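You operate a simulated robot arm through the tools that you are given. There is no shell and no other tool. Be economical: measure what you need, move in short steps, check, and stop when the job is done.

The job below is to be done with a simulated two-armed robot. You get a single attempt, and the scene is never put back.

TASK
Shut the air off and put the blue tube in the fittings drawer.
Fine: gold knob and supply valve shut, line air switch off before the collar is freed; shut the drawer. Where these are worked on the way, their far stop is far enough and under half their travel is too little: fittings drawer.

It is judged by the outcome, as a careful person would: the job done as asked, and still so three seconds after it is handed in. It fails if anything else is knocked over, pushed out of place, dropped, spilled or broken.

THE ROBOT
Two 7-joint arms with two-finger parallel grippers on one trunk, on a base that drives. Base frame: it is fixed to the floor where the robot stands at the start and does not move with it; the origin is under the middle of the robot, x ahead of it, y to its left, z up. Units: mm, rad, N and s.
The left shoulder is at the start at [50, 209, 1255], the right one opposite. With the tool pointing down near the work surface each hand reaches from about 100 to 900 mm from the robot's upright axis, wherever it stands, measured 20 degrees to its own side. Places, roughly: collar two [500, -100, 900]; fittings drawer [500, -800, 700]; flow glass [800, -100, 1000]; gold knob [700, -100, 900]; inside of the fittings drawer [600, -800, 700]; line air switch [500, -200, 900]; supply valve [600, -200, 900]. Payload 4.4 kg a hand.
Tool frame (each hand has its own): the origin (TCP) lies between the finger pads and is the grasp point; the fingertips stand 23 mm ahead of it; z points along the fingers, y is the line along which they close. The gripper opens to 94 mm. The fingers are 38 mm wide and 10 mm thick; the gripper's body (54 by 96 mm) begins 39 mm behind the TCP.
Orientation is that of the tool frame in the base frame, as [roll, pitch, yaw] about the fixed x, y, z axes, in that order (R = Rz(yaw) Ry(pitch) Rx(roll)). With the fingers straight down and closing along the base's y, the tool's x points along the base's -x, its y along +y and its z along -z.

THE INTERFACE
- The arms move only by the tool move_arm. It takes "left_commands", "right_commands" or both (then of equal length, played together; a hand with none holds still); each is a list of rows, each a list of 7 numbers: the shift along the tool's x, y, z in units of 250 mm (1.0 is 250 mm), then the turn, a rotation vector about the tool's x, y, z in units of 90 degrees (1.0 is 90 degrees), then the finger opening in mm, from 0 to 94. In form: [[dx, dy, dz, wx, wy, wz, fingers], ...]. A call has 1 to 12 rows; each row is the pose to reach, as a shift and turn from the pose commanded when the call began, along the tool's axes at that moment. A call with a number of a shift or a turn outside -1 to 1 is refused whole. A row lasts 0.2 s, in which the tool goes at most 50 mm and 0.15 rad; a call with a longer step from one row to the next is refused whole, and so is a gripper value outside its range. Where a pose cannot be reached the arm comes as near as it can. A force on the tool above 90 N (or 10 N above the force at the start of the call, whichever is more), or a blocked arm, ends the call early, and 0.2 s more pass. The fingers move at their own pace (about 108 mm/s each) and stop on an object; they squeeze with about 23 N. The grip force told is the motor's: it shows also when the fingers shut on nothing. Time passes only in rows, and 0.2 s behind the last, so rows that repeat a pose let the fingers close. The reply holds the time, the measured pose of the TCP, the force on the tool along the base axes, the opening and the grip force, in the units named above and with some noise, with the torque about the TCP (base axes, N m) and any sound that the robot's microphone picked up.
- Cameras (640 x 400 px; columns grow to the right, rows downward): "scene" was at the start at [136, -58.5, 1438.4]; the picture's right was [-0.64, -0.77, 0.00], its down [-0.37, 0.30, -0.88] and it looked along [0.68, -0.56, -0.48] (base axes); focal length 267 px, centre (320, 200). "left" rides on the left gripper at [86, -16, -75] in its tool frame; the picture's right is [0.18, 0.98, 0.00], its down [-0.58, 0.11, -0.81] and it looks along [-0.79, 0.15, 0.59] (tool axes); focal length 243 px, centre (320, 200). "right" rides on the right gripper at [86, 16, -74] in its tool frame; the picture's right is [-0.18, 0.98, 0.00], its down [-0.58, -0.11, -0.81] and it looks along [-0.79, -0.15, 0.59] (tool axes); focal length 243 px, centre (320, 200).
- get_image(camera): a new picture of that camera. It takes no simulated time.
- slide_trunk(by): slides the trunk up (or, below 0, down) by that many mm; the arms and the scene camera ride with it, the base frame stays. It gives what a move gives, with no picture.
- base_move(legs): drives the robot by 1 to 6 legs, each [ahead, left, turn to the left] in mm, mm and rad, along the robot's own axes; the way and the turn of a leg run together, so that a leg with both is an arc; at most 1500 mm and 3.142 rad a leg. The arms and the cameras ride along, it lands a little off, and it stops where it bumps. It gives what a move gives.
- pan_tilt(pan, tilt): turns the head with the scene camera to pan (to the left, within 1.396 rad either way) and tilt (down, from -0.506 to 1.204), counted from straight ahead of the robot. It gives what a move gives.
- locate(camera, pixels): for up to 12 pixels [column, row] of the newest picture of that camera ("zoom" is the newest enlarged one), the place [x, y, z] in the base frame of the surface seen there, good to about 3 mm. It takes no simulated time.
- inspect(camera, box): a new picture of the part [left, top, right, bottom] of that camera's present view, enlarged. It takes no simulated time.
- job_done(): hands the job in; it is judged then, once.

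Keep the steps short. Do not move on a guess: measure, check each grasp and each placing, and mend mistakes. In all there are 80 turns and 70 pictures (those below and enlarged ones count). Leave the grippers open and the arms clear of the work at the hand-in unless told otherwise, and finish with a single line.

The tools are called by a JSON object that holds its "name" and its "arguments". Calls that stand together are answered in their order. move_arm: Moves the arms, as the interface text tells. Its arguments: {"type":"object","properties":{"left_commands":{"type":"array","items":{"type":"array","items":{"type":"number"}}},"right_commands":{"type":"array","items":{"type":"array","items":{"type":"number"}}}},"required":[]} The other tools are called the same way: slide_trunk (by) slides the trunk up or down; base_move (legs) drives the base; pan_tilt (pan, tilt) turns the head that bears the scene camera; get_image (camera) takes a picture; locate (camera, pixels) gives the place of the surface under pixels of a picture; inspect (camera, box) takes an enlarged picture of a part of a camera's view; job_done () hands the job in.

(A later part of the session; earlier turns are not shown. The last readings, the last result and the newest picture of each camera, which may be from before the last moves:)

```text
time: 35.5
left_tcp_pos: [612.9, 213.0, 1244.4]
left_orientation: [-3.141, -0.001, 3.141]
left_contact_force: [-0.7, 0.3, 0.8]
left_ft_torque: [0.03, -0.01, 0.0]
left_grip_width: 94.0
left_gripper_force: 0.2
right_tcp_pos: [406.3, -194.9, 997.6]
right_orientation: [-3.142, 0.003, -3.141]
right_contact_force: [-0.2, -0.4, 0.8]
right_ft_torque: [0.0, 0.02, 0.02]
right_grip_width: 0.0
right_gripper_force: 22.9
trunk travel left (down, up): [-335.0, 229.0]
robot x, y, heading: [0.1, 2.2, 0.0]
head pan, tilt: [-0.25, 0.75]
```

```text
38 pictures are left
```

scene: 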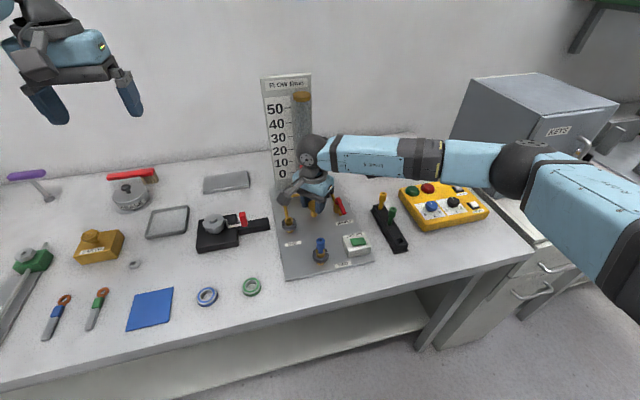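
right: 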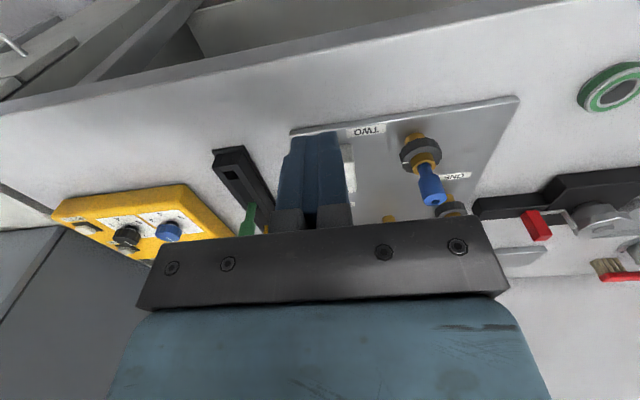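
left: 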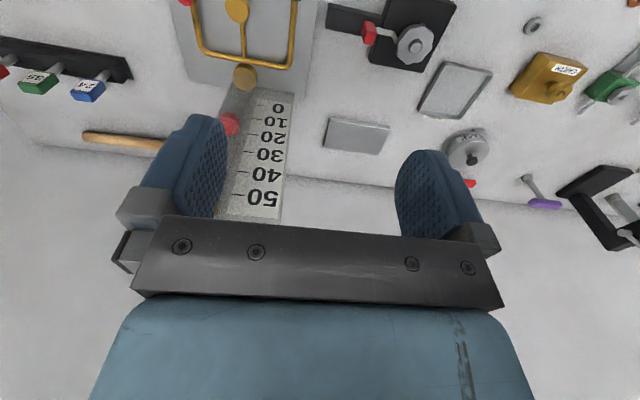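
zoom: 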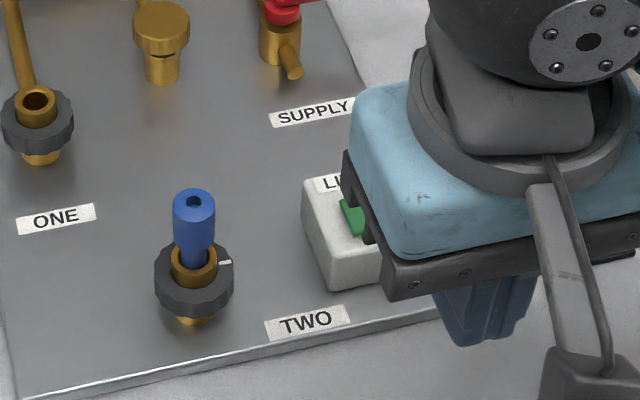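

The hand blocks the view; I'll move it aside (-y) and look.

{"name": "move_arm", "arguments": {"right_commands": [[0, -0.18, -0.05, 0, 0, 0, 0], [0, -0.36, -0.1, 0, 0, 0, 0], [0, -0.54, -0.1, 0, 0, 0, 0], [0, -0.6, -0.1, 0, 0, 0, 0]]}}

{"name": "inspect", "arguments": {"camera": "scene", "box": [290, 200, 400, 280]}}

{"name": "locate", "arguments": {"camera": "zoom", "pixels": [[352, 205], [400, 195], [415, 215], [362, 225], [382, 208], [320, 200], [435, 230], [345, 260]]}}

```text
time: 36.5
left_tcp_pos: [611.7, 213.6, 1244.6]
left_orientation: [3.142, 0.0, 3.142]
left_contact_force: [0.2, 0.1, -0.9]
left_ft_torque: [0.01, -0.02, 0.02]
left_grip_width: 93.9
left_gripper_force: 0.1
right_tcp_pos: [408.6, -342.7, 1021.4]
right_orientation: [-3.14, 0.002, -3.14]
right_contact_force: [-0.2, 0.5, 0.2]
right_ft_torque: [-0.03, 0.01, 0.01]
right_grip_width: 0.0
right_gripper_force: 23.2
trunk travel left (down, up): [-335.0, 229.0]
robot x, y, heading: [3.3, 0.4, -0.003]
head pan, tilt: [-0.25, 0.75]
```

```text
5.00 times, centred on (345, 240) of scene
```

zoom: 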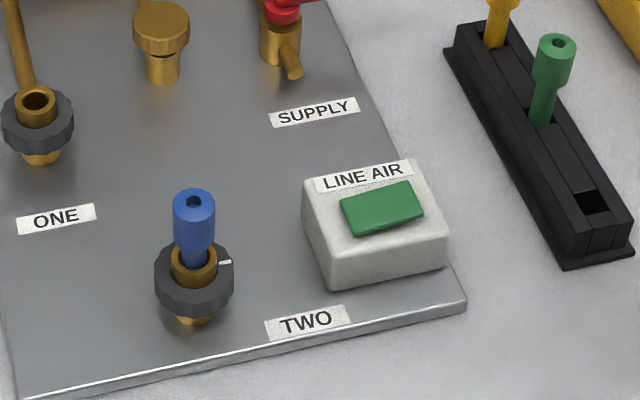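

```text
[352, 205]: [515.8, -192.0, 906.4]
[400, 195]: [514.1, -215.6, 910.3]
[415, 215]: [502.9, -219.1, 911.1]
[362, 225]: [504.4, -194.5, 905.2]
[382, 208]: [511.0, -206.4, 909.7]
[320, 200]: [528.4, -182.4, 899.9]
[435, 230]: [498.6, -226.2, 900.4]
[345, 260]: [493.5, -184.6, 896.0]
```

The rocker has flipped: the -y side is now high (911) and the +y side low (906). The switch is off. Now I'll bring the hand to view both collars.

{"name": "move_arm", "arguments": {"right_commands": [[-0.1, 0.16, 0, 0, 0, 0, 0], [-0.15, 0.35, 0, 0, 0, 0, 0], [-0.2, 0.54, 0, 0, 0, 0, 0], [-0.25, 0.72, 0, 0, 0, 0, 40], [-0.3, 0.9, 0, 0, 0, 0, 70], [-0.34, 0.96, 0, 0, 0, 0, 80], [-0.34, 0.96, 0, 0, 0, 0, 80]]}}

{"name": "inspect", "arguments": {"camera": "right", "box": [220, 0, 480, 200]}}

```text
time: 38.1
left_tcp_pos: [612.1, 213.8, 1245.5]
left_orientation: [3.141, -0.001, 3.139]
left_contact_force: [-0.5, 0.2, -0.5]
left_ft_torque: [-0.05, 0.0, 0.04]
left_grip_width: 94.3
left_gripper_force: 0.0
right_tcp_pos: [493.8, -103.6, 1027.0]
right_orientation: [-3.14, 0.003, 3.141]
right_contact_force: [0.7, -0.5, -0.2]
right_ft_torque: [0.02, 0.05, 0.0]
right_grip_width: 80.0
right_gripper_force: 0.0
trunk travel left (down, up): [-335.0, 229.0]
robot x, y, heading: [-2.5, -0.2, -0.003]
head pan, tilt: [-0.25, 0.75]
```

```text
2.00 times, centred on (350, 100) of right
```

zoom: 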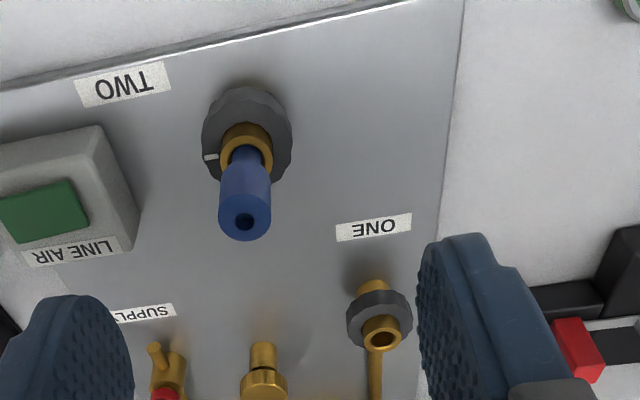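

{"name": "locate", "arguments": {"camera": "zoom", "pixels": [[245, 208], [244, 236], [222, 205], [268, 205], [245, 175], [210, 120], [285, 130], [204, 150], [212, 157], [278, 170], [248, 92], [230, 170]]}}

{"name": "locate", "arguments": {"camera": "scene", "pixels": [[318, 239], [321, 243], [321, 258], [313, 257], [329, 256], [321, 262]]}}

```text
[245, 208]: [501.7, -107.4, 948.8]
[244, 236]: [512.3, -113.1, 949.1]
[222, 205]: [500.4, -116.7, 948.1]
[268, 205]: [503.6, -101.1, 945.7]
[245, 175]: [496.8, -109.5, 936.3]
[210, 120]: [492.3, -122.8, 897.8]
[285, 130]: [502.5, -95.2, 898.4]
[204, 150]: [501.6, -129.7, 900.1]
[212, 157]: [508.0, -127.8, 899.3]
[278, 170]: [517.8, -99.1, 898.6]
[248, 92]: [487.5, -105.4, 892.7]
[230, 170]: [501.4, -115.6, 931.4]
```

```text
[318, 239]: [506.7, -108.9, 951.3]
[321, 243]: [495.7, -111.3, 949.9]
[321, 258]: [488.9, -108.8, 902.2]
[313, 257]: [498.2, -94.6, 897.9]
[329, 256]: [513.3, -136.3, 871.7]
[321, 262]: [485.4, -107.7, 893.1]
```

Collar ring: centre ~(505,-110), about 36 mm across, z ~886–900; tube top z ~950. I'll turn the hand clockwise 90° above it so there's room for a long counter-clockwise turn.

{"name": "move_arm", "arguments": {"right_commands": [[-0.01, -0.01, 0, 0, 0, 0.09, 66], [-0.02, -0.015, 0, 0, 0, 0.18, 66], [-0.03, -0.02, 0, 0, 0, 0.27, 66], [-0.044, -0.026, 0, 0, 0, 0.36, 66], [-0.044, -0.026, 0, 0, 0, 0.45, 66], [-0.044, -0.026, 0, 0, 0, 0.54, 66], [-0.044, -0.026, 0, 0, 0, 0.63, 66], [-0.044, -0.026, 0.03, 0, 0, 0.72, 66], [-0.044, -0.026, 0.06, 0, 0, 0.81, 66], [-0.044, -0.026, 0.1, 0, 0, 0.9, 66], [-0.044, -0.026, 0.14, 0, 0, 0.97, 66], [-0.044, -0.026, 0.14, 0, 0, 0.97, 66]]}}

{"name": "get_image", "arguments": {"camera": "right"}}

```text
time: 40.7
left_tcp_pos: [612.4, 213.0, 1245.4]
left_orientation: [-3.14, -0.001, 3.141]
left_contact_force: [0.7, -0.3, 0.4]
left_ft_torque: [0.01, -0.05, 0.0]
left_grip_width: 94.0
left_gripper_force: 0.0
right_tcp_pos: [503.5, -109.7, 988.5]
right_orientation: [3.14, 0.003, 1.616]
right_contact_force: [0.2, -0.5, 0.4]
right_ft_torque: [-0.01, -0.02, -0.02]
right_grip_width: 65.9
right_gripper_force: 0.1
trunk travel left (down, up): [-335.0, 229.0]
robot x, y, heading: [2.1, -2.2, -0.001]
head pan, tilt: [-0.25, 0.75]
```

```text
35 pictures are left
```

right: 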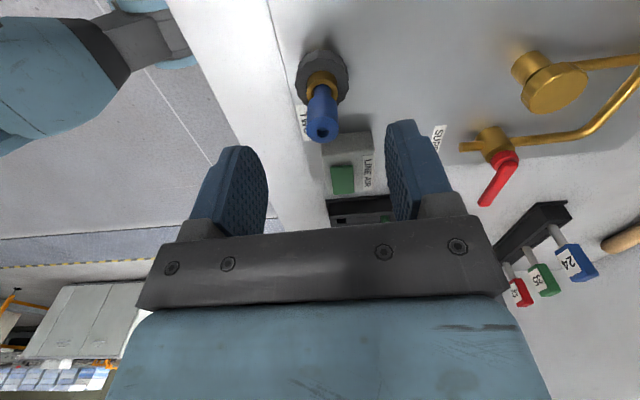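

The tube sits midway between the fingers. Descending to z ~915, then closing on the ring.

{"name": "move_arm", "arguments": {"right_commands": [[0, 0, 0.1, 0, 0, 0, 66], [0, 0, 0.2, 0, 0, 0, 66], [0, 0, 0.26, 0, 0, 0, 66], [0, 0, 0.28, 0, 0, 0, 66], [0, 0, 0.294, 0, 0, 0, 66], [0, 0, 0.294, 0, 0, 0, 66], [0, 0, 0.294, 0, 0, 0, 0], [0, 0, 0.294, 0, 0, 0, 0], [0, 0, 0.294, 0, 0, 0, 0]]}}

{"name": "inspect", "arguments": {"camera": "right", "box": [220, 60, 420, 240]}}

```text
time: 42.7
left_tcp_pos: [612.8, 214.1, 1244.7]
left_orientation: [3.141, -0.002, -3.141]
left_contact_force: [-0.9, -0.2, -0.9]
left_ft_torque: [-0.02, 0.0, 0.0]
left_grip_width: 94.0
left_gripper_force: 0.0
right_tcp_pos: [505.8, -109.1, 915.7]
right_orientation: [3.139, 0.0, 1.618]
right_contact_force: [12.2, 2.8, 2.1]
right_ft_torque: [-0.03, -0.18, 0.03]
right_grip_width: 35.1
right_gripper_force: 44.9
trunk travel left (down, up): [-335.0, 229.0]
robot x, y, heading: [-1.9, -5.1, 0.001]
head pan, tilt: [-0.25, 0.75]
```

```text
2.22 times, centred on (320, 150) of right
```

zoom: 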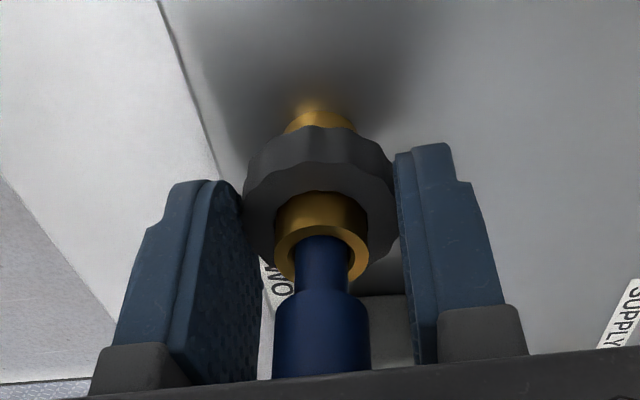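

Ring held, 35 mm across, and it has a fluted grip. Turning counter-clockwise about 45° and checking.

{"name": "move_arm", "arguments": {"right_commands": [[0, 0.006, 0, 0, 0, -0.08, 0], [0, 0.006, 0, 0, 0, -0.17, 0], [0, 0.006, 0, 0, 0, -0.26, 0], [0, 0.006, 0, 0, 0, -0.35, 0], [0, 0.006, 0, 0, 0, -0.44, 0], [0, 0.006, 0, 0, 0, -0.5, 0], [0, 0.006, 0, 0, 0, -0.5, 0]]}}

{"name": "inspect", "arguments": {"camera": "scene", "box": [280, 190, 380, 280]}}

```text
time: 44.3
left_tcp_pos: [611.6, 212.8, 1246.5]
left_orientation: [-3.14, 0.0, 3.141]
left_contact_force: [0.2, 0.3, -0.4]
left_ft_torque: [-0.03, -0.01, 0.0]
left_grip_width: 93.9
left_gripper_force: 0.1
right_tcp_pos: [504.6, -110.6, 915.5]
right_orientation: [-3.139, 0.002, 2.404]
right_contact_force: [-8.8, -3.8, -7.6]
right_ft_torque: [0.01, 0.07, -0.01]
right_grip_width: 35.2
right_gripper_force: 44.9
trunk travel left (down, up): [-335.0, 229.0]
robot x, y, heading: [-3.8, 2.6, -0.001]
head pan, tilt: [-0.25, 0.75]
```

```text
4.44 times, centred on (330, 235) of scene
```

zoom: 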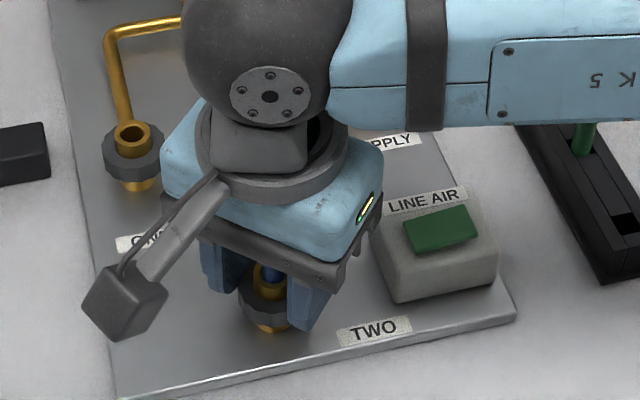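

It turns freely. Continuing about 80° more.

{"name": "move_arm", "arguments": {"right_commands": [[0, 0, 0, 0, 0, -0.09, 0], [0, 0, 0, 0, 0, -0.18, 0], [0, 0, 0, 0, 0, -0.27, 0], [0, 0, 0, 0, 0, -0.36, 0], [0, 0, 0, 0, 0, -0.45, 0], [0, 0, 0, 0, 0, -0.54, 0], [0, 0, 0, 0, 0, -0.63, 0], [0, 0, 0, 0, 0, -0.72, 0], [0, 0, 0, 0, 0, -0.81, 0], [0, 0, 0, 0, 0, -0.81, 0]]}}

{"name": "inspect", "arguments": {"camera": "right", "box": [220, 60, 420, 240]}}

```text
time: 46.5
left_tcp_pos: [611.7, 212.2, 1245.5]
left_orientation: [3.139, 0.0, -3.141]
left_contact_force: [0.3, -0.2, 0.2]
left_ft_torque: [0.02, -0.02, 0.02]
left_grip_width: 93.9
left_gripper_force: 0.1
right_tcp_pos: [505.9, -109.6, 918.2]
right_orientation: [-3.14, 0.005, -2.607]
right_contact_force: [7.2, -15.7, 8.3]
right_ft_torque: [-0.38, 0.21, -0.29]
right_grip_width: 37.2
right_gripper_force: 44.9
trunk travel left (down, up): [-335.0, 229.0]
robot x, y, heading: [-1.0, 0.2, -0.0]
head pan, tilt: [-0.25, 0.75]
```

```text
2.22 times, centred on (320, 150) of right
```

zoom: 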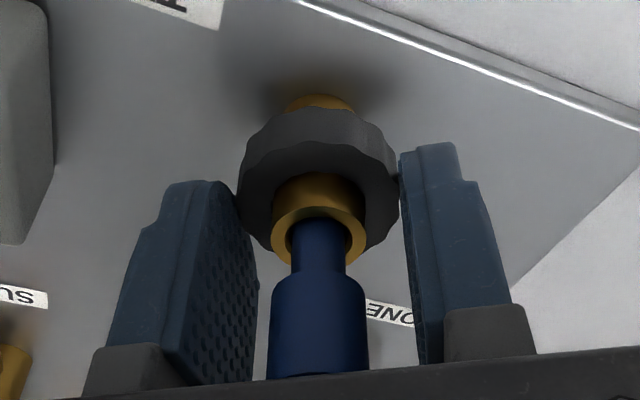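

Torque has risen to 0.29 N·m and the fingers have slipped on the flutes, so the ring is at its stop. Releasing and lifting to look at the mark.

{"name": "move_arm", "arguments": {"right_commands": [[0, 0, 0, 0, 0, 0, 66], [0, 0, 0, 0, 0, 0, 66], [0, 0, -0.1, 0, 0, 0.07, 66], [0, 0, -0.2, 0, 0, 0.16, 66], [0, 0, -0.32, 0, 0, 0.25, 66], [0, 0, -0.36, 0, 0, 0.34, 66], [0, 0, -0.36, 0, 0, 0.34, 66]]}}

{"name": "inspect", "arguments": {"camera": "right", "box": [220, 30, 420, 210]}}

{"name": "inspect", "arguments": {"camera": "scene", "box": [280, 190, 380, 280]}}

```text
time: 48.1
left_tcp_pos: [611.7, 212.3, 1245.8]
left_orientation: [-3.141, 0.0, -3.141]
left_contact_force: [0.4, -0.2, -0.1]
left_ft_torque: [-0.01, 0.01, 0.0]
left_grip_width: 93.8
left_gripper_force: 0.1
right_tcp_pos: [505.5, -108.9, 1005.3]
right_orientation: [-3.139, 0.001, 3.139]
right_contact_force: [-0.4, 0.3, 0.2]
right_ft_torque: [-0.02, -0.02, 0.0]
right_grip_width: 65.8
right_gripper_force: 0.0
trunk travel left (down, up): [-335.0, 229.0]
robot x, y, heading: [-0.2, 2.0, -0.001]
head pan, tilt: [-0.25, 0.75]
```

```text
2.22 times, centred on (320, 120) of right
```

zoom: 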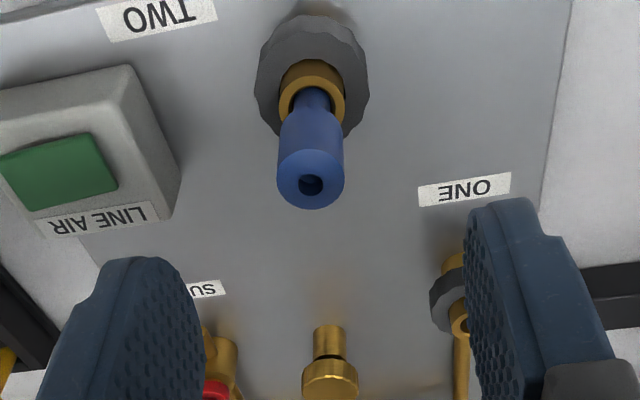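

```text
4.44 times, centred on (330, 235) of scene
```

zoom: 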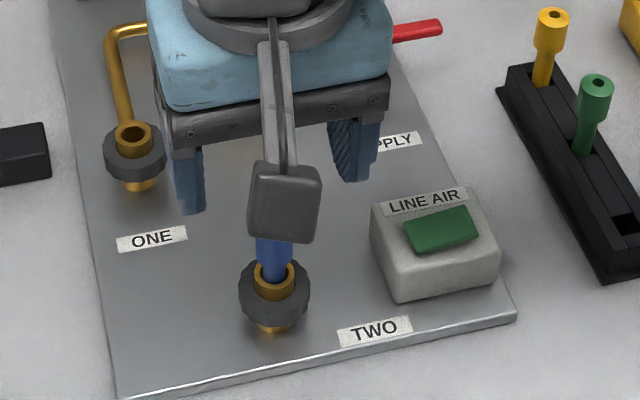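

The collar mark has moved round to the far side, like empty collar ONE, so collar two is freed. Next I'll open the fittings drawer before taking the tube: back, up and over to the right, turning clockwise 90°.

{"name": "move_arm", "arguments": {"right_commands": [[0.1, -0.02, -0.1, 0, 0, 0, 66], [0.2, -0.12, -0.2, 0, 0, 0, 66], [0.3, -0.26, -0.24, 0, 0, 0.08, 66], [0.38, -0.42, -0.24, 0, 0, 0.17, 66], [0.42, -0.58, -0.24, 0, 0, 0.26, 66], [0.42, -0.74, -0.24, 0, 0, 0.35, 66], [0.42, -0.9, -0.24, 0, 0, 0.44, 66], [0.42, -1.0, -0.24, 0, 0, 0.5, 66]]}}

{"name": "pan_tilt", "arguments": {"pan": -0.95, "tilt": 0.7}}

{"name": "get_image", "arguments": {"camera": "scene"}}

```text
time: 49.9
left_tcp_pos: [611.6, 213.8, 1246.0]
left_orientation: [3.14, 0.0, -3.141]
left_contact_force: [-0.9, -0.1, 0.9]
left_ft_torque: [0.0, 0.04, 0.03]
left_grip_width: 93.7
left_gripper_force: 0.0
right_tcp_pos: [399.9, -360.9, 1065.3]
right_orientation: [3.139, 0.004, 2.354]
right_contact_force: [0.8, -0.5, -0.4]
right_ft_torque: [0.0, 0.03, -0.01]
right_grip_width: 66.0
right_gripper_force: 0.1
trunk travel left (down, up): [-335.0, 229.0]
robot x, y, heading: [0.7, -0.5, 0.001]
head pan, tilt: [-0.25, 0.75]
```

```text
time: 51.0
left_tcp_pos: [613.1, 212.7, 1244.7]
left_orientation: [-3.141, 0.0, 3.141]
left_contact_force: [0.5, 0.5, -0.9]
left_ft_torque: [0.0, 0.0, -0.01]
left_grip_width: 93.9
left_gripper_force: 0.2
right_tcp_pos: [399.7, -358.0, 1064.3]
right_orientation: [-3.139, 0.001, 2.355]
right_contact_force: [0.4, -0.3, -0.3]
right_ft_torque: [-0.01, 0.01, 0.0]
right_grip_width: 66.0
right_gripper_force: 0.0
trunk travel left (down, up): [-335.0, 229.0]
robot x, y, heading: [-0.9, 0.3, -0.001]
head pan, tilt: [-0.949, 0.7]
```

```text
29 pictures are left
```

scene: 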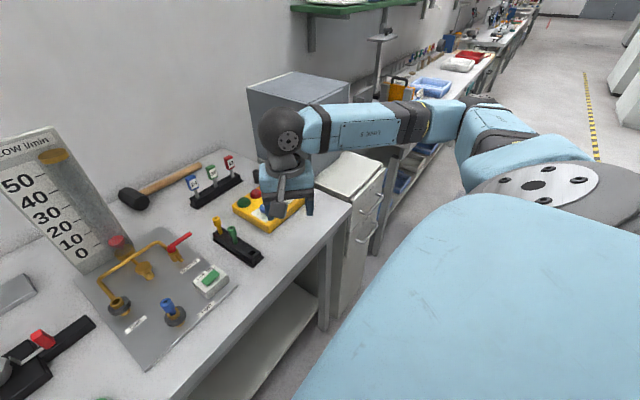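

{"name": "move_arm", "arguments": {"right_commands": [[-0.1, -0.1, 0, 0, 0, 0.08, 66], [-0.2, -0.21, 0, 0, 0, 0.16, 66], [-0.3, -0.32, 0, 0, 0, 0.25, 66], [-0.4, -0.43, 0, 0, 0, 0.34, 66], [-0.5, -0.54, 0, 0, 0, 0.43, 66], [-0.6, -0.65, 0, 0, 0, 0.5, 66], [-0.65, -0.707, 0, 0, 0, 0.5, 66], [-0.65, -0.707, 0, 0, 0, 0.5, 66]]}}

```text
time: 52.8
left_tcp_pos: [612.7, 213.0, 1244.5]
left_orientation: [3.14, 0.001, -3.141]
left_contact_force: [-0.2, 0.2, 0.6]
left_ft_torque: [-0.02, 0.0, -0.04]
left_grip_width: 93.9
left_gripper_force: 0.0
right_tcp_pos: [390.6, -597.8, 1065.5]
right_orientation: [3.139, 0.002, 1.569]
right_contact_force: [0.4, 0.8, 0.5]
right_ft_torque: [0.02, 0.0, 0.03]
right_grip_width: 66.0
right_gripper_force: 0.0
trunk travel left (down, up): [-335.0, 229.0]
robot x, y, heading: [-1.1, 1.8, -0.003]
head pan, tilt: [-0.949, 0.7]
```

{"name": "move_arm", "arguments": {"right_commands": [[-0.16, 0, 0, 0, 0, 0, 66], [-0.32, 0, 0.04, 0, 0, 0, 66], [-0.46, 0, 0.15, 0, 0, 0, 66], [-0.6, 0, 0.27, 0, 0, 0, 66], [-0.73, 0, 0.4, 0, 0, 0, 66], [-0.8, 0, 0.55, 0, 0, 0, 66], [-0.8, -0.01, 0.7, 0, 0, 0, 66], [-0.8, -0.01, 0.7, 0, 0, 0, 66]]}}

{"name": "get_image", "arguments": {"camera": "right"}}

```text
time: 54.6
left_tcp_pos: [612.1, 214.3, 1246.5]
left_orientation: [-3.141, 0.0, -3.141]
left_contact_force: [-0.2, 0.1, 0.3]
left_ft_torque: [0.01, -0.01, 0.02]
left_grip_width: 93.9
left_gripper_force: 0.1
right_tcp_pos: [386.6, -800.0, 891.0]
right_orientation: [3.14, 0.003, 1.572]
right_contact_force: [0.6, -0.8, -0.2]
right_ft_torque: [-0.02, 0.01, 0.02]
right_grip_width: 66.0
right_gripper_force: 0.1
trunk travel left (down, up): [-335.0, 229.0]
robot x, y, heading: [2.2, -0.1, -0.003]
head pan, tilt: [-0.949, 0.7]
```

```text
28 pictures are left
```

right: 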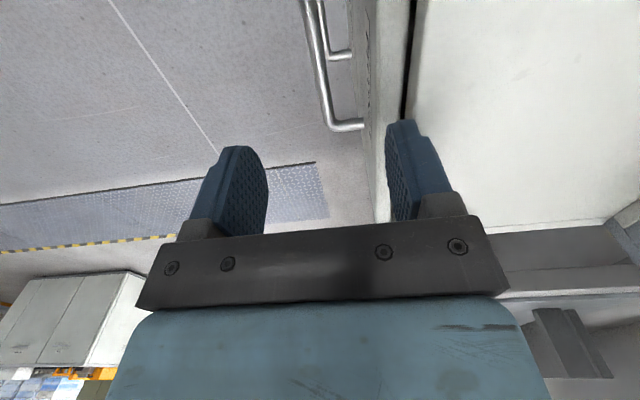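

{"name": "locate", "arguments": {"camera": "right", "pixels": [[318, 30], [325, 70], [332, 110], [340, 127], [360, 126], [375, 130], [395, 20], [410, 60], [460, 100]]}}

```text
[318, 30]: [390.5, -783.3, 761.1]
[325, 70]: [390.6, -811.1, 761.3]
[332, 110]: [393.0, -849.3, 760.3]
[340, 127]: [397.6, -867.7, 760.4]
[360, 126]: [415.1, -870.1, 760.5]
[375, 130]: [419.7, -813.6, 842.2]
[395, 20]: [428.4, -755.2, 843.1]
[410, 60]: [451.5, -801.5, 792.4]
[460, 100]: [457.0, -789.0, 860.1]
```

The bar is at x 391, z ~755, with only ~23 mm to the drawer face (x 420), so straight-down fingers won't fit. I'll tilt the hand 45° forward-down instead, first backing off to a standoff.

{"name": "move_arm", "arguments": {"right_commands": [[0, -0.1, 0, 0, 0, 0, 40], [0, -0.2, 0, -0.08, 0, 0, 40], [0, -0.272, 0.03, -0.16, 0, 0, 40], [0, -0.272, 0.08, -0.25, 0, 0, 40], [0, -0.272, 0.15, -0.34, 0, 0, 40], [0, -0.272, 0.22, -0.42, 0, 0, 40], [0, -0.272, 0.3, -0.5, 0, 0, 40], [0, -0.272, 0.332, -0.5, 0, 0, 40], [0, -0.272, 0.332, -0.5, 0, 0, 40]]}}

{"name": "get_image", "arguments": {"camera": "right"}}

```text
time: 56.6
left_tcp_pos: [612.1, 212.7, 1245.1]
left_orientation: [-3.141, 0.0, 3.141]
left_contact_force: [-0.9, 0.7, 0.3]
left_ft_torque: [0.02, 0.02, 0.01]
left_grip_width: 94.1
left_gripper_force: 0.1
right_tcp_pos: [315.2, -796.8, 820.9]
right_orientation: [2.356, 0.002, 1.569]
right_contact_force: [0.2, -0.3, -0.2]
right_ft_torque: [0.01, -0.07, -0.01]
right_grip_width: 40.0
right_gripper_force: 0.1
right hand out of reach, approached as far as the arm can: row 7, 8, 9
trunk travel left (down, up): [-335.0, 229.0]
robot x, y, heading: [-0.8, 0.1, -0.001]
head pan, tilt: [-0.949, 0.7]
```

```text
27 pictures are left
```

right: 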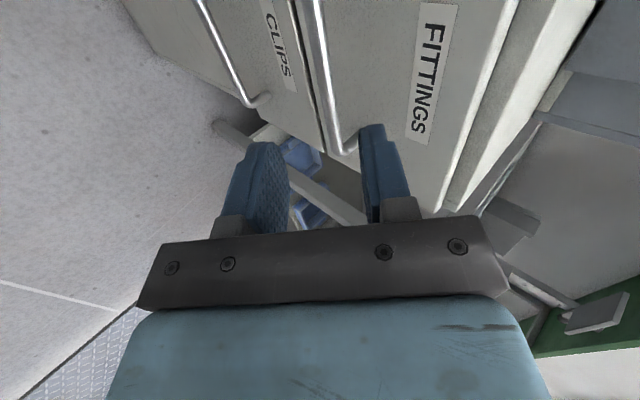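

Slightly out of reach low down. I'll raise the hand 120 mm, then lower the trunk 120 mm, so the arm has reach here.

{"name": "move_arm", "arguments": {"right_commands": [[0, 0.12, -0.12, 0, 0, 0, 40], [0, 0.24, -0.24, 0, 0, 0, 40], [0, 0.34, -0.34, 0, 0, 0, 40], [0, 0.34, -0.34, 0, 0, 0, 40]]}}

{"name": "slide_trunk", "arguments": {"by": -120}}

```text
time: 57.6
left_tcp_pos: [611.6, 212.3, 1245.3]
left_orientation: [3.141, 0.0, 3.14]
left_contact_force: [-0.2, 0.2, 0.3]
left_ft_torque: [-0.04, 0.01, 0.01]
left_grip_width: 94.1
left_gripper_force: 0.0
right_tcp_pos: [316.6, -796.8, 938.4]
right_orientation: [2.354, 0.0, 1.569]
right_contact_force: [0.7, -0.9, 1.0]
right_ft_torque: [-0.02, 0.0, -0.02]
right_grip_width: 40.4
right_gripper_force: 0.0
trunk travel left (down, up): [-335.0, 229.0]
robot x, y, heading: [0.2, -2.2, -0.006]
head pan, tilt: [-0.949, 0.7]
```

```text
time: 59.1
left_tcp_pos: [611.7, 212.5, 1125.8]
left_orientation: [-3.141, 0.0, -3.14]
left_contact_force: [0.9, -0.5, -0.5]
left_ft_torque: [0.02, -0.02, -0.01]
left_grip_width: 94.0
left_gripper_force: 0.0
right_tcp_pos: [315.3, -796.4, 820.2]
right_orientation: [2.354, 0.003, 1.571]
right_contact_force: [-0.1, 0.1, -0.1]
right_ft_torque: [0.02, 0.02, -0.01]
right_grip_width: 40.1
right_gripper_force: 0.1
trunk travel left (down, up): [-215.0, 349.0]
robot x, y, heading: [-0.5, 2.7, 0.001]
head pan, tilt: [-0.949, 0.7]
```

Now approaching the bar along the tool axis with 40 mm opening, keeping the bar near the upper finger.

{"name": "move_arm", "arguments": {"right_commands": [[-0.012, -0.024, 0.1, 0, 0, 0, 40], [-0.012, -0.024, 0.2, 0, 0, 0, 40], [-0.012, -0.024, 0.27, 0, 0, 0, 40], [-0.012, -0.024, 0.32, 0, 0, 0, 40], [-0.012, -0.024, 0.364, 0, 0, 0, 40], [-0.012, -0.024, 0.364, 0, 0, 0, 40]]}}

{"name": "get_image", "arguments": {"camera": "right"}}

```text
time: 60.5
left_tcp_pos: [612.0, 213.2, 1126.4]
left_orientation: [-3.141, 0.0, 3.141]
left_contact_force: [0.0, -0.2, 0.0]
left_ft_torque: [0.0, 0.01, -0.01]
left_grip_width: 94.2
left_gripper_force: 0.1
right_tcp_pos: [376.8, -799.6, 749.9]
right_orientation: [2.353, 0.002, 1.571]
right_contact_force: [0.0, 0.0, 0.1]
right_ft_torque: [0.05, 0.0, -0.01]
right_grip_width: 39.8
right_gripper_force: 0.0
trunk travel left (down, up): [-215.0, 349.0]
robot x, y, heading: [-0.6, 1.2, -0.005]
head pan, tilt: [-0.949, 0.7]
```

```text
26 pictures are left
```

right: 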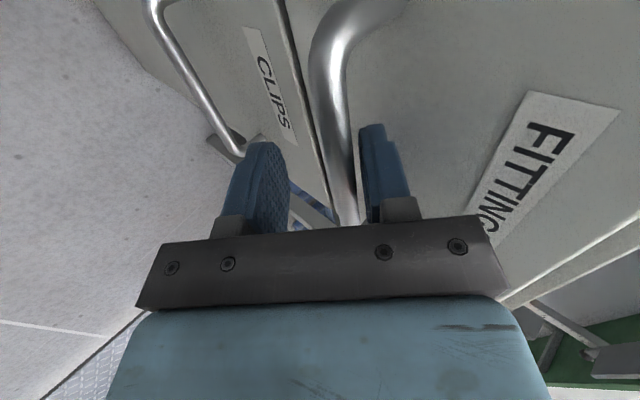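

The bar lies between the fingers. Closing while shifting 13 mm towards it.

{"name": "move_arm", "arguments": {"right_commands": [[0, 0.02, 0.01, 0, 0, 0, 26], [0, 0.045, 0.015, 0, 0, 0, 14], [0, 0.05, 0.015, 0, 0, 0, 0], [0, 0.05, 0.015, 0, 0, 0, 0]]}}

```text
time: 61.5
left_tcp_pos: [613.0, 214.3, 1123.8]
left_orientation: [3.141, 0.001, 3.141]
left_contact_force: [-0.3, -0.4, 1.0]
left_ft_torque: [0.0, -0.02, 0.02]
left_grip_width: 93.7
left_gripper_force: 0.1
right_tcp_pos: [386.6, -800.1, 756.2]
right_orientation: [2.355, 0.001, 1.573]
right_contact_force: [-3.1, 3.2, -0.1]
right_ft_torque: [-1.31, -0.05, 0.44]
right_grip_width: 11.5
right_gripper_force: 45.0
trunk travel left (down, up): [-215.0, 349.0]
robot x, y, heading: [0.9, -1.3, 0.003]
head pan, tilt: [-0.949, 0.7]
```

Bar gripped (11.5 mm). Pulling straight back in -x by 100 mm.

{"name": "move_arm", "arguments": {"right_commands": [[0, -0.04, -0.04, 0, 0, 0, 0], [0, -0.1, -0.1, 0, 0, 0, 0], [0, -0.16, -0.16, 0, 0, 0, 0], [0, -0.22, -0.22, 0, 0, 0, 0], [0, -0.283, -0.283, 0, 0, 0, 0], [0, -0.283, -0.283, 0, 0, 0, 0]]}}

{"name": "get_image", "arguments": {"camera": "right"}}

```text
time: 62.9
left_tcp_pos: [613.3, 212.7, 1125.8]
left_orientation: [3.141, 0.001, 3.141]
left_contact_force: [0.2, 0.0, 0.2]
left_ft_torque: [0.01, 0.0, 0.03]
left_grip_width: 93.9
left_gripper_force: 0.0
right_tcp_pos: [288.8, -798.8, 756.8]
right_orientation: [2.355, 0.002, 1.572]
right_contact_force: [0.2, 6.4, -5.5]
right_ft_torque: [-0.98, 0.1, 0.77]
right_grip_width: 11.7
right_gripper_force: 45.1
trunk travel left (down, up): [-215.0, 349.0]
robot x, y, heading: [0.5, -1.5, -0.001]
head pan, tilt: [-0.949, 0.7]
```

```text
25 pictures are left
```

right: 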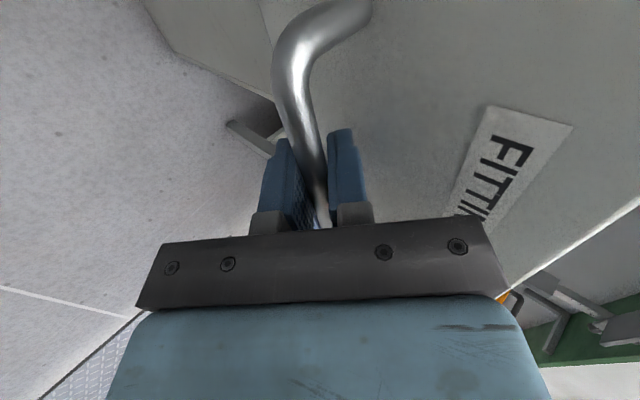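

The drawer follows easily. Pulling on towards its stop.

{"name": "move_arm", "arguments": {"right_commands": [[0, -0.06, -0.06, 0, 0, 0, 0], [0, -0.12, -0.12, 0, 0, 0, 0], [0, -0.18, -0.18, 0, 0, 0, 0], [0, -0.24, -0.24, 0, 0, 0, 0], [0, -0.3, -0.3, 0, 0, 0, 0], [0, -0.3, -0.3, 0, 0, 0, 0]]}}

{"name": "get_image", "arguments": {"camera": "scene"}}

```text
time: 64.3
left_tcp_pos: [613.6, 213.1, 1125.2]
left_orientation: [-3.141, -0.001, -3.141]
left_contact_force: [0.3, -0.1, 0.2]
left_ft_torque: [-0.02, -0.03, -0.02]
left_grip_width: 94.0
left_gripper_force: 0.1
right_tcp_pos: [179.4, -799.5, 756.5]
right_orientation: [2.356, 0.001, 1.572]
right_contact_force: [-0.4, 11.4, -8.5]
right_ft_torque: [-1.14, 0.0, 0.72]
right_grip_width: 11.9
right_gripper_force: 45.1
trunk travel left (down, up): [-215.0, 349.0]
robot x, y, heading: [-1.9, 1.7, 0.001]
head pan, tilt: [-0.949, 0.7]
```

```text
24 pictures are left
```

scene: 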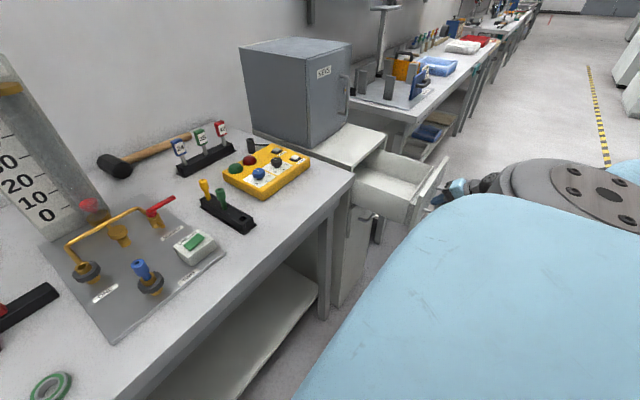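

Open 207 mm with no stop felt yet; pulling up to 60 mm more.

{"name": "move_arm", "arguments": {"right_commands": [[0, -0.06, -0.06, 0, 0, 0, 0], [0, -0.12, -0.12, 0, 0, 0, 0], [0, -0.17, -0.17, 0, 0, 0, 0], [0, -0.17, -0.17, 0, 0, 0, 0]]}}

```text
time: 65.3
left_tcp_pos: [614.5, 212.9, 1124.0]
left_orientation: [3.14, -0.003, -3.139]
left_contact_force: [-0.1, -0.4, -0.6]
left_ft_torque: [0.0, 0.0, 0.0]
left_grip_width: 94.0
left_gripper_force: 0.1
right_tcp_pos: [126.8, -798.7, 757.1]
right_orientation: [2.352, 0.002, 1.573]
right_contact_force: [35.8, -4.1, -10.8]
right_ft_torque: [-1.21, 0.01, -0.07]
right_grip_width: 11.5
right_gripper_force: 44.6
trunk travel left (down, up): [-215.0, 349.0]
robot x, y, heading: [-1.3, 2.2, 0.005]
head pan, tilt: [-0.949, 0.7]
```

Stop reached (36 N) with 260 mm of travel. Opening slightly and backing off along the tool axis.

{"name": "move_arm", "arguments": {"right_commands": [[0, 0.01, 0.01, 0, 0, 0, 20], [0, 0, 0, 0, 0, 0, 28], [0, -0.02, -0.03, 0, 0, 0, 30], [0, -0.02, -0.12, 0, 0, 0, 30], [0, -0.02, -0.24, 0, 0, 0, 40], [0, 0.0, -0.4, 0, 0, 0, 60], [0, 0.1, -0.55, 0, 0, 0, 60], [0, 0.25, -0.65, 0, 0, 0, 60], [0, 0.4, -0.75, 0, 0, 0, 60], [0, 0.4, -0.75, 0, 0, 0, 60]]}}

{"name": "get_image", "arguments": {"camera": "scene"}}

```text
time: 67.5
left_tcp_pos: [611.5, 212.9, 1126.1]
left_orientation: [3.141, 0.002, -3.141]
left_contact_force: [0.5, 0.1, -0.5]
left_ft_torque: [0.04, 0.01, 0.01]
left_grip_width: 94.0
left_gripper_force: 0.0
right_tcp_pos: [67.9, -808.2, 951.7]
right_orientation: [2.355, -0.001, 1.57]
right_contact_force: [-0.4, 0.6, -0.8]
right_ft_torque: [0.02, 0.03, 0.01]
right_grip_width: 59.8
right_gripper_force: 0.1
right hand out of reach, approached as far as the arm can: row 7, 8, 9, 10
trunk travel left (down, up): [-215.0, 349.0]
robot x, y, heading: [-2.0, 5.5, -0.007]
head pan, tilt: [-0.949, 0.7]
```

```text
23 pictures are left
```

scene: 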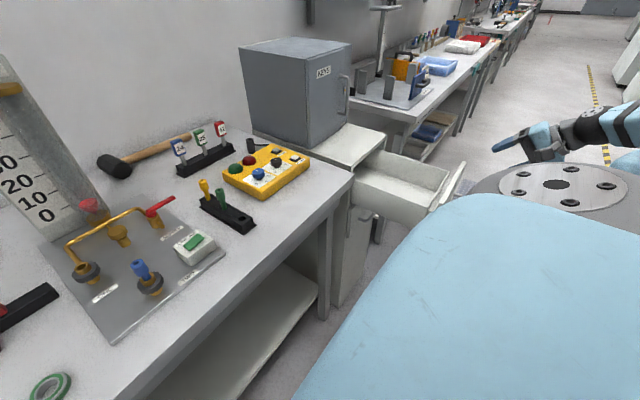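

Drawer open. Measuring its inside.

{"name": "locate", "arguments": {"camera": "scene", "pixels": [[390, 188], [375, 180], [410, 185], [395, 200], [355, 170], [410, 205], [440, 165], [400, 155], [455, 175], [430, 190]]}}

```text
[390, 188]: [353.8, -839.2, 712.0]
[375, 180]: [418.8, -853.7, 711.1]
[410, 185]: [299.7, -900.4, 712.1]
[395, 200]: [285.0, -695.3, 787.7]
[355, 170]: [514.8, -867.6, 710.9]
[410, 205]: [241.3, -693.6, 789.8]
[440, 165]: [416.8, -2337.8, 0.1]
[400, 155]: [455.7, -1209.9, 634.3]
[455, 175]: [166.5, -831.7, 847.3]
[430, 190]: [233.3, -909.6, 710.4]
```

Drawer floor z 711, walls top ~790, y -695…-915. Now bringing the hand back upright and up towards the bench.

{"name": "move_arm", "arguments": {"right_commands": [[0.03, 0.14, 0.05, 0.07, 0, 0, 60], [0.07, 0.28, 0.1, 0.14, 0, 0, 60], [0.1, 0.42, 0.15, 0.21, 0, 0, 60], [0.14, 0.56, 0.2, 0.28, 0, 0, 60], [0.17, 0.7, 0.25, 0.35, 0, 0, 60], [0.21, 0.83, 0.3, 0.43, 0, 0, 60], [0.24, 0.96, 0.34, 0.5, 0, 0, 60], [0.24, 0.96, 0.34, 0.5, 0, 0, 60]]}}

```text
time: 69.3
left_tcp_pos: [611.7, 213.5, 1127.1]
left_orientation: [-3.141, 0.0, -3.141]
left_contact_force: [-0.5, 0.0, 1.1]
left_ft_torque: [-0.02, 0.03, -0.04]
left_grip_width: 93.9
left_gripper_force: 0.0
right_tcp_pos: [296.8, -748.6, 1065.4]
right_orientation: [3.139, 0.001, 1.57]
right_contact_force: [0.3, 0.4, -0.1]
right_ft_torque: [0.0, 0.02, -0.02]
right_grip_width: 60.1
right_gripper_force: 0.0
trunk travel left (down, up): [-215.0, 349.0]
robot x, y, heading: [-1.2, -0.0, -0.001]
head pan, tilt: [-0.949, 0.7]
```

{"name": "move_arm", "arguments": {"right_commands": [[0.18, 0.06, 0, 0, 0, 0, 60], [0.36, 0.12, 0, 0, 0, 0, 60], [0.54, 0.18, 0, 0, 0, 0, 60], [0.72, 0.24, 0, 0, 0, 0, 60], [0.9, 0.3, 0, 0, 0, 0, 60], [1.0, 0.36, 0, 0, 0, 0, 60]]}}

{"name": "move_arm", "arguments": {"right_commands": [[0.18, 0.06, 0, 0, 0, 0, 60], [0.36, 0.12, 0, 0, 0, 0, 60], [0.54, 0.18, 0, 0, 0, 0, 60], [0.72, 0.24, 0, 0, 0, 0, 60], [0.9, 0.3, 0, 0, 0, 0, 60], [1.0, 0.4, 0, 0, 0, 0, 60], [1.0, 0.4, 0, 0, 0, 0, 60]]}}

```text
time: 70.7
left_tcp_pos: [613.1, 212.9, 1123.7]
left_orientation: [3.14, 0.0, -3.141]
left_contact_force: [-0.6, -1.0, -0.2]
left_ft_torque: [-0.01, 0.01, 0.0]
left_grip_width: 94.1
left_gripper_force: 0.1
right_tcp_pos: [387.6, -497.7, 1064.3]
right_orientation: [3.14, 0.001, 1.57]
right_contact_force: [0.0, -1.0, 0.1]
right_ft_torque: [-0.02, -0.01, -0.02]
right_grip_width: 59.8
right_gripper_force: 0.2
trunk travel left (down, up): [-215.0, 349.0]
robot x, y, heading: [1.8, -2.9, -0.0]
head pan, tilt: [-0.949, 0.7]
```

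```text
time: 72.3
left_tcp_pos: [612.1, 212.7, 1126.1]
left_orientation: [3.141, -0.001, -3.141]
left_contact_force: [-0.5, 0.6, -0.3]
left_ft_torque: [0.0, -0.04, 0.0]
left_grip_width: 94.2
left_gripper_force: 0.0
right_tcp_pos: [487.7, -248.9, 1066.6]
right_orientation: [3.139, -0.001, 1.569]
right_contact_force: [-0.4, 0.1, 0.2]
right_ft_torque: [0.0, 0.0, -0.01]
right_grip_width: 59.9
right_gripper_force: 0.0
trunk travel left (down, up): [-215.0, 349.0]
robot x, y, heading: [1.1, -0.3, -0.004]
head pan, tilt: [-0.949, 0.7]
```

{"name": "move_arm", "arguments": {"right_commands": [[0.18, 0.03, 0, 0, 0, 0, 60], [0.36, 0.069, 0.02, 0, 0, 0, 60], [0.5, 0.069, 0.1, 0, 0, 0, 60], [0.557, 0.069, 0.2, 0, 0, 0, 60], [0.557, 0.069, 0.3, 0, 0, 0, 60], [0.557, 0.069, 0.3, 0, 0, 0, 60]]}}

{"name": "get_image", "arguments": {"camera": "right"}}

```text
time: 73.7
left_tcp_pos: [612.3, 213.4, 1125.1]
left_orientation: [-3.141, -0.001, -3.141]
left_contact_force: [-0.2, 0.1, 0.1]
left_ft_torque: [0.02, -0.02, 0.02]
left_grip_width: 94.3
left_gripper_force: 0.1
right_tcp_pos: [497.0, -132.5, 998.0]
right_orientation: [3.138, -0.001, 1.569]
right_contact_force: [0.1, -0.4, 0.1]
right_ft_torque: [-0.01, -0.02, -0.02]
right_grip_width: 60.2
right_gripper_force: 0.0
right hand out of reach, approached as far as the arm can: row 4, 5, 6
trunk travel left (down, up): [-215.0, 349.0]
robot x, y, heading: [-2.5, -1.0, 0.002]
head pan, tilt: [-0.949, 0.7]
```

```text
22 pictures are left
```

right: 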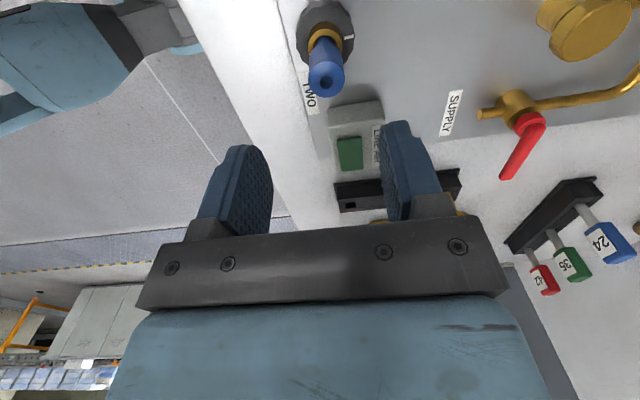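

That yaw is at its limit with the trunk low. I'll turn 45° counter-clockwise while moving to the tube.

{"name": "move_arm", "arguments": {"right_commands": [[0, 0, 0, 0, 0, -0.09, 60], [0.02, 0.01, 0, 0, 0, -0.18, 60], [0.04, 0.02, 0, 0, 0, -0.27, 60], [0.06, 0.03, 0.0, 0, 0, -0.36, 60], [0.09, 0.032, 0.03, 0, 0, -0.45, 60], [0.09, 0.032, 0.03, 0, 0, -0.54, 60], [0.09, 0.032, 0.03, 0, 0, -0.54, 60]]}}

{"name": "get_image", "arguments": {"camera": "right"}}

```text
time: 75.3
left_tcp_pos: [612.9, 213.1, 1126.0]
left_orientation: [3.14, 0.0, 3.141]
left_contact_force: [-1.0, -0.2, 0.1]
left_ft_torque: [-0.03, 0.0, 0.03]
left_grip_width: 94.0
left_gripper_force: 0.0
right_tcp_pos: [499.0, -134.0, 997.2]
right_orientation: [-3.141, 0.001, 2.421]
right_contact_force: [0.3, -0.3, 0.0]
right_ft_torque: [0.0, 0.04, -0.01]
right_grip_width: 60.0
right_gripper_force: 0.1
right hand out of reach, approached as far as the arm can: row 2, 3, 4, 5, 6, 7
trunk travel left (down, up): [-215.0, 349.0]
robot x, y, heading: [3.1, -1.9, -0.002]
head pan, tilt: [-0.949, 0.7]
```

```text
21 pictures are left
```

right: 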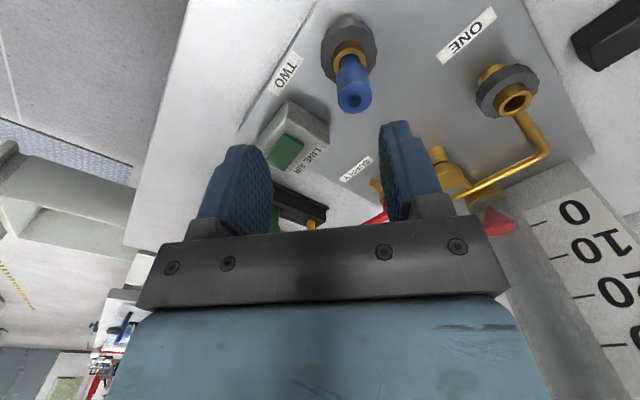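

Still limited with the low trunk; raising it back by 120 mm, where this spot was reachable before.

{"name": "slide_trunk", "arguments": {"by": 120}}

{"name": "move_arm", "arguments": {"right_commands": [[0, 0, 0.05, 0, 0, 0, 60], [0.05, 0.045, 0.15, 0, 0, 0, 60], [0.05, 0.085, 0.25, 0, 0, 0, 60], [0.05, 0.085, 0.35, 0, 0, 0, 60], [0.05, 0.085, 0.48, 0, 0, 0, 60], [0.05, 0.085, 0.48, 0, 0, 0, 60]]}}

{"name": "get_image", "arguments": {"camera": "right"}}

```text
time: 76.8
left_tcp_pos: [612.5, 212.2, 1244.8]
left_orientation: [3.14, -0.001, -3.141]
left_contact_force: [0.1, 0.3, 1.1]
left_ft_torque: [0.01, 0.02, 0.0]
left_grip_width: 93.8
left_gripper_force: 0.0
right_tcp_pos: [498.2, -133.5, 1117.1]
right_orientation: [3.142, 0.001, 2.419]
right_contact_force: [0.1, 0.1, 0.6]
right_ft_torque: [0.0, 0.01, -0.01]
right_grip_width: 59.9
right_gripper_force: 0.1
trunk travel left (down, up): [-335.0, 229.0]
robot x, y, heading: [5.5, 0.7, 0.001]
head pan, tilt: [-0.949, 0.7]
```

```text
time: 78.2
left_tcp_pos: [612.0, 212.6, 1244.8]
left_orientation: [-3.142, 0.0, -3.141]
left_contact_force: [-0.9, 0.3, -0.5]
left_ft_torque: [-0.01, -0.01, 0.04]
left_grip_width: 93.7
left_gripper_force: 0.0
right_tcp_pos: [485.4, -166.3, 1032.8]
right_orientation: [3.141, 0.003, 2.418]
right_contact_force: [0.2, -0.1, -0.4]
right_ft_torque: [-0.01, 0.01, 0.02]
right_grip_width: 60.0
right_gripper_force: 0.0
right hand out of reach, approached as far as the arm can: row 1, 2, 3, 4, 5, 6
trunk travel left (down, up): [-335.0, 229.0]
robot x, y, heading: [-1.8, 0.8, 0.0]
head pan, tilt: [-0.949, 0.7]
```

```text
20 pictures are left
```

right: 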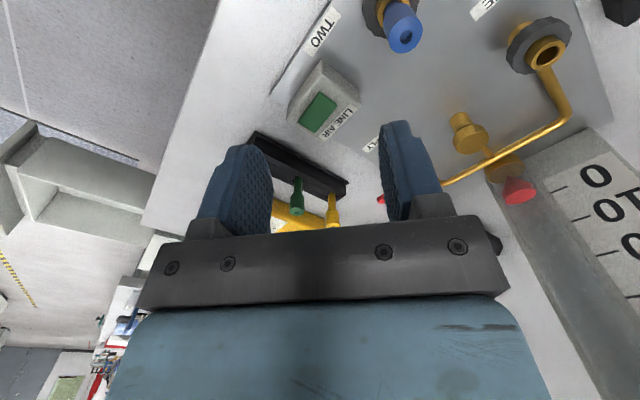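

The arm is in another elbow posture and can't swing this far left. I'll move the hand right and up, then drive the base 250 mm to the left so the tube lies in front of the right shoulder.

{"name": "move_arm", "arguments": {"right_commands": [[-0.1, -0.12, -0.1, 0, 0, 0, 60], [-0.2, -0.24, -0.2, 0, 0, 0, 60], [-0.32, -0.36, -0.24, 0, 0, 0, 60], [-0.42, -0.48, -0.24, 0, 0, 0, 60], [-0.5, -0.57, -0.24, 0, 0, 0, 60], [-0.5, -0.57, -0.24, 0, 0, 0, 60]]}}

{"name": "base_move", "arguments": {"legs": [[0, 250, 0]]}}

```text
time: 79.6
left_tcp_pos: [612.8, 215.0, 1245.9]
left_orientation: [3.142, 0.0, -3.14]
left_contact_force: [1.1, 0.0, 0.2]
left_ft_torque: [-0.04, 0.01, 0.02]
left_grip_width: 94.0
left_gripper_force: 0.1
right_tcp_pos: [486.0, -355.1, 1090.8]
right_orientation: [3.14, 0.002, 2.419]
right_contact_force: [0.0, 0.8, -0.4]
right_ft_torque: [-0.01, -0.01, -0.05]
right_grip_width: 59.9
right_gripper_force: 0.1
trunk travel left (down, up): [-335.0, 229.0]
robot x, y, heading: [-0.9, 2.9, -0.002]
head pan, tilt: [-0.949, 0.7]
```

```text
time: 82.3
left_tcp_pos: [613.4, 459.0, 1244.6]
left_orientation: [-3.14, -0.001, 3.139]
left_contact_force: [0.5, 0.0, 0.6]
left_ft_torque: [0.01, 0.0, -0.02]
left_grip_width: 94.1
left_gripper_force: 0.0
right_tcp_pos: [485.3, -109.7, 1091.1]
right_orientation: [3.14, 0.002, 2.417]
right_contact_force: [0.2, 0.1, -0.1]
right_ft_torque: [0.0, 0.02, 0.02]
right_grip_width: 59.7
right_gripper_force: 0.1
trunk travel left (down, up): [-335.0, 229.0]
robot x, y, heading: [-1.8, 246.9, 0.0]
head pan, tilt: [-0.949, 0.7]
```

{"name": "move_arm", "arguments": {"right_commands": [[-0.03, 0.026, 0.05, 0, 0, 0, 60], [-0.06, 0.053, 0.15, 0, 0, 0, 60], [-0.06, 0.053, 0.28, 0, 0, 0, 60], [-0.06, 0.053, 0.4, 0, 0, 0, 60], [-0.06, 0.053, 0.4, 0, 0, 0, 60]]}}

{"name": "get_image", "arguments": {"camera": "right"}}

```text
time: 83.5
left_tcp_pos: [612.0, 458.9, 1246.0]
left_orientation: [-3.14, 0.0, 3.14]
left_contact_force: [0.2, -0.2, 0.3]
left_ft_torque: [-0.02, 0.0, 0.0]
left_grip_width: 94.0
left_gripper_force: 0.0
right_tcp_pos: [506.5, -110.9, 992.2]
right_orientation: [3.141, 0.001, 2.418]
right_contact_force: [0.2, -0.7, -1.5]
right_ft_torque: [0.03, -0.02, 0.04]
right_grip_width: 60.1
right_gripper_force: 0.0
trunk travel left (down, up): [-335.0, 229.0]
robot x, y, heading: [2.1, 244.9, -0.006]
head pan, tilt: [-0.949, 0.7]
```

```text
19 pictures are left
```

right: 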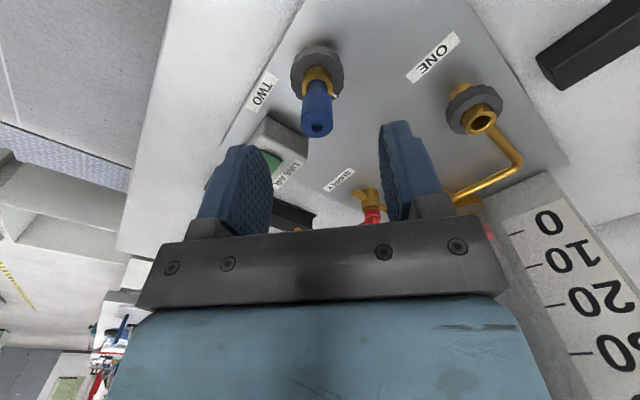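

Reached, with the tube centred at (317,120). Lowering to z ~939 and closing on the tube's head.

{"name": "move_arm", "arguments": {"right_commands": [[0, 0, 0.1, 0, 0, 0, 60], [0, 0, 0.18, 0, 0, 0, 60], [0, 0, 0.212, 0, 0, 0, 60], [0, 0, 0.212, 0, 0, 0, 30], [0, 0, 0.212, 0, 0, 0, 0], [0, 0, 0.212, 0, 0, 0, 0], [0, 0, 0.212, 0, 0, 0, 0]]}}

{"name": "get_image", "arguments": {"camera": "right"}}

```text
time: 85.1
left_tcp_pos: [612.7, 456.6, 1244.8]
left_orientation: [3.141, 0.0, 3.139]
left_contact_force: [0.1, 0.4, 0.3]
left_ft_torque: [-0.03, 0.0, 0.0]
left_grip_width: 93.8
left_gripper_force: 0.1
right_tcp_pos: [504.9, -110.7, 937.8]
right_orientation: [3.141, 0.002, 2.416]
right_contact_force: [-3.9, -5.2, 1.0]
right_ft_torque: [-0.12, 0.1, 0.0]
right_grip_width: 17.2
right_gripper_force: 23.2
trunk travel left (down, up): [-335.0, 229.0]
robot x, y, heading: [1.9, 246.9, 0.006]
head pan, tilt: [-0.949, 0.7]
```

```text
18 pictures are left
```

right: 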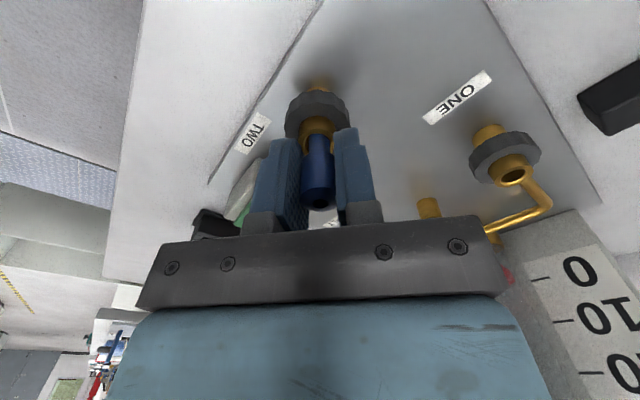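

Tube held (17.2 mm). Pulling straight up gently and watching the force.

{"name": "move_arm", "arguments": {"right_commands": [[0, 0, -0.03, 0, 0, 0, 0], [0, 0, -0.06, 0, 0, 0, 0], [0, 0, -0.12, 0, 0, 0, 0], [0, 0, -0.2, 0, 0, 0, 0], [0, 0, -0.32, 0, 0, 0, 0], [0, 0, -0.48, 0, 0, 0, 0], [0, 0, -0.6, 0, 0, 0, 0], [0, 0, -0.6, 0, 0, 0, 0]]}}

{"name": "get_image", "arguments": {"camera": "right"}}

```text
time: 86.9
left_tcp_pos: [613.9, 457.4, 1245.5]
left_orientation: [-3.14, 0.0, 3.138]
left_contact_force: [-0.3, -0.2, 0.2]
left_ft_torque: [0.02, 0.01, 0.01]
left_grip_width: 94.0
left_gripper_force: 0.1
right_tcp_pos: [507.0, -109.9, 1088.4]
right_orientation: [3.141, 0.002, 2.417]
right_contact_force: [0.6, 0.6, -1.0]
right_ft_torque: [-0.02, 0.05, 0.05]
right_grip_width: 17.2
right_gripper_force: 22.9
trunk travel left (down, up): [-335.0, 229.0]
robot x, y, heading: [3.1, 245.8, 0.004]
head pan, tilt: [-0.949, 0.7]
```

```text
17 pictures are left
```

right: 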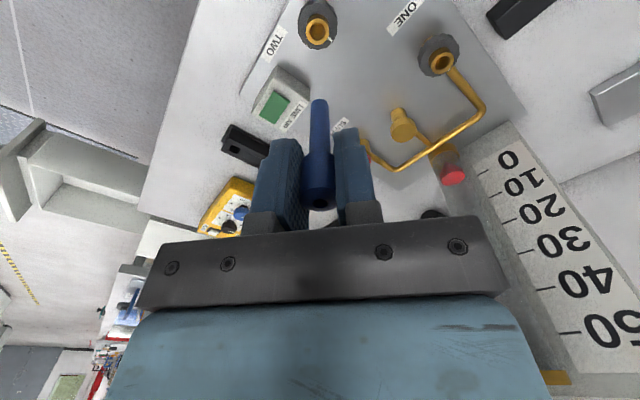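

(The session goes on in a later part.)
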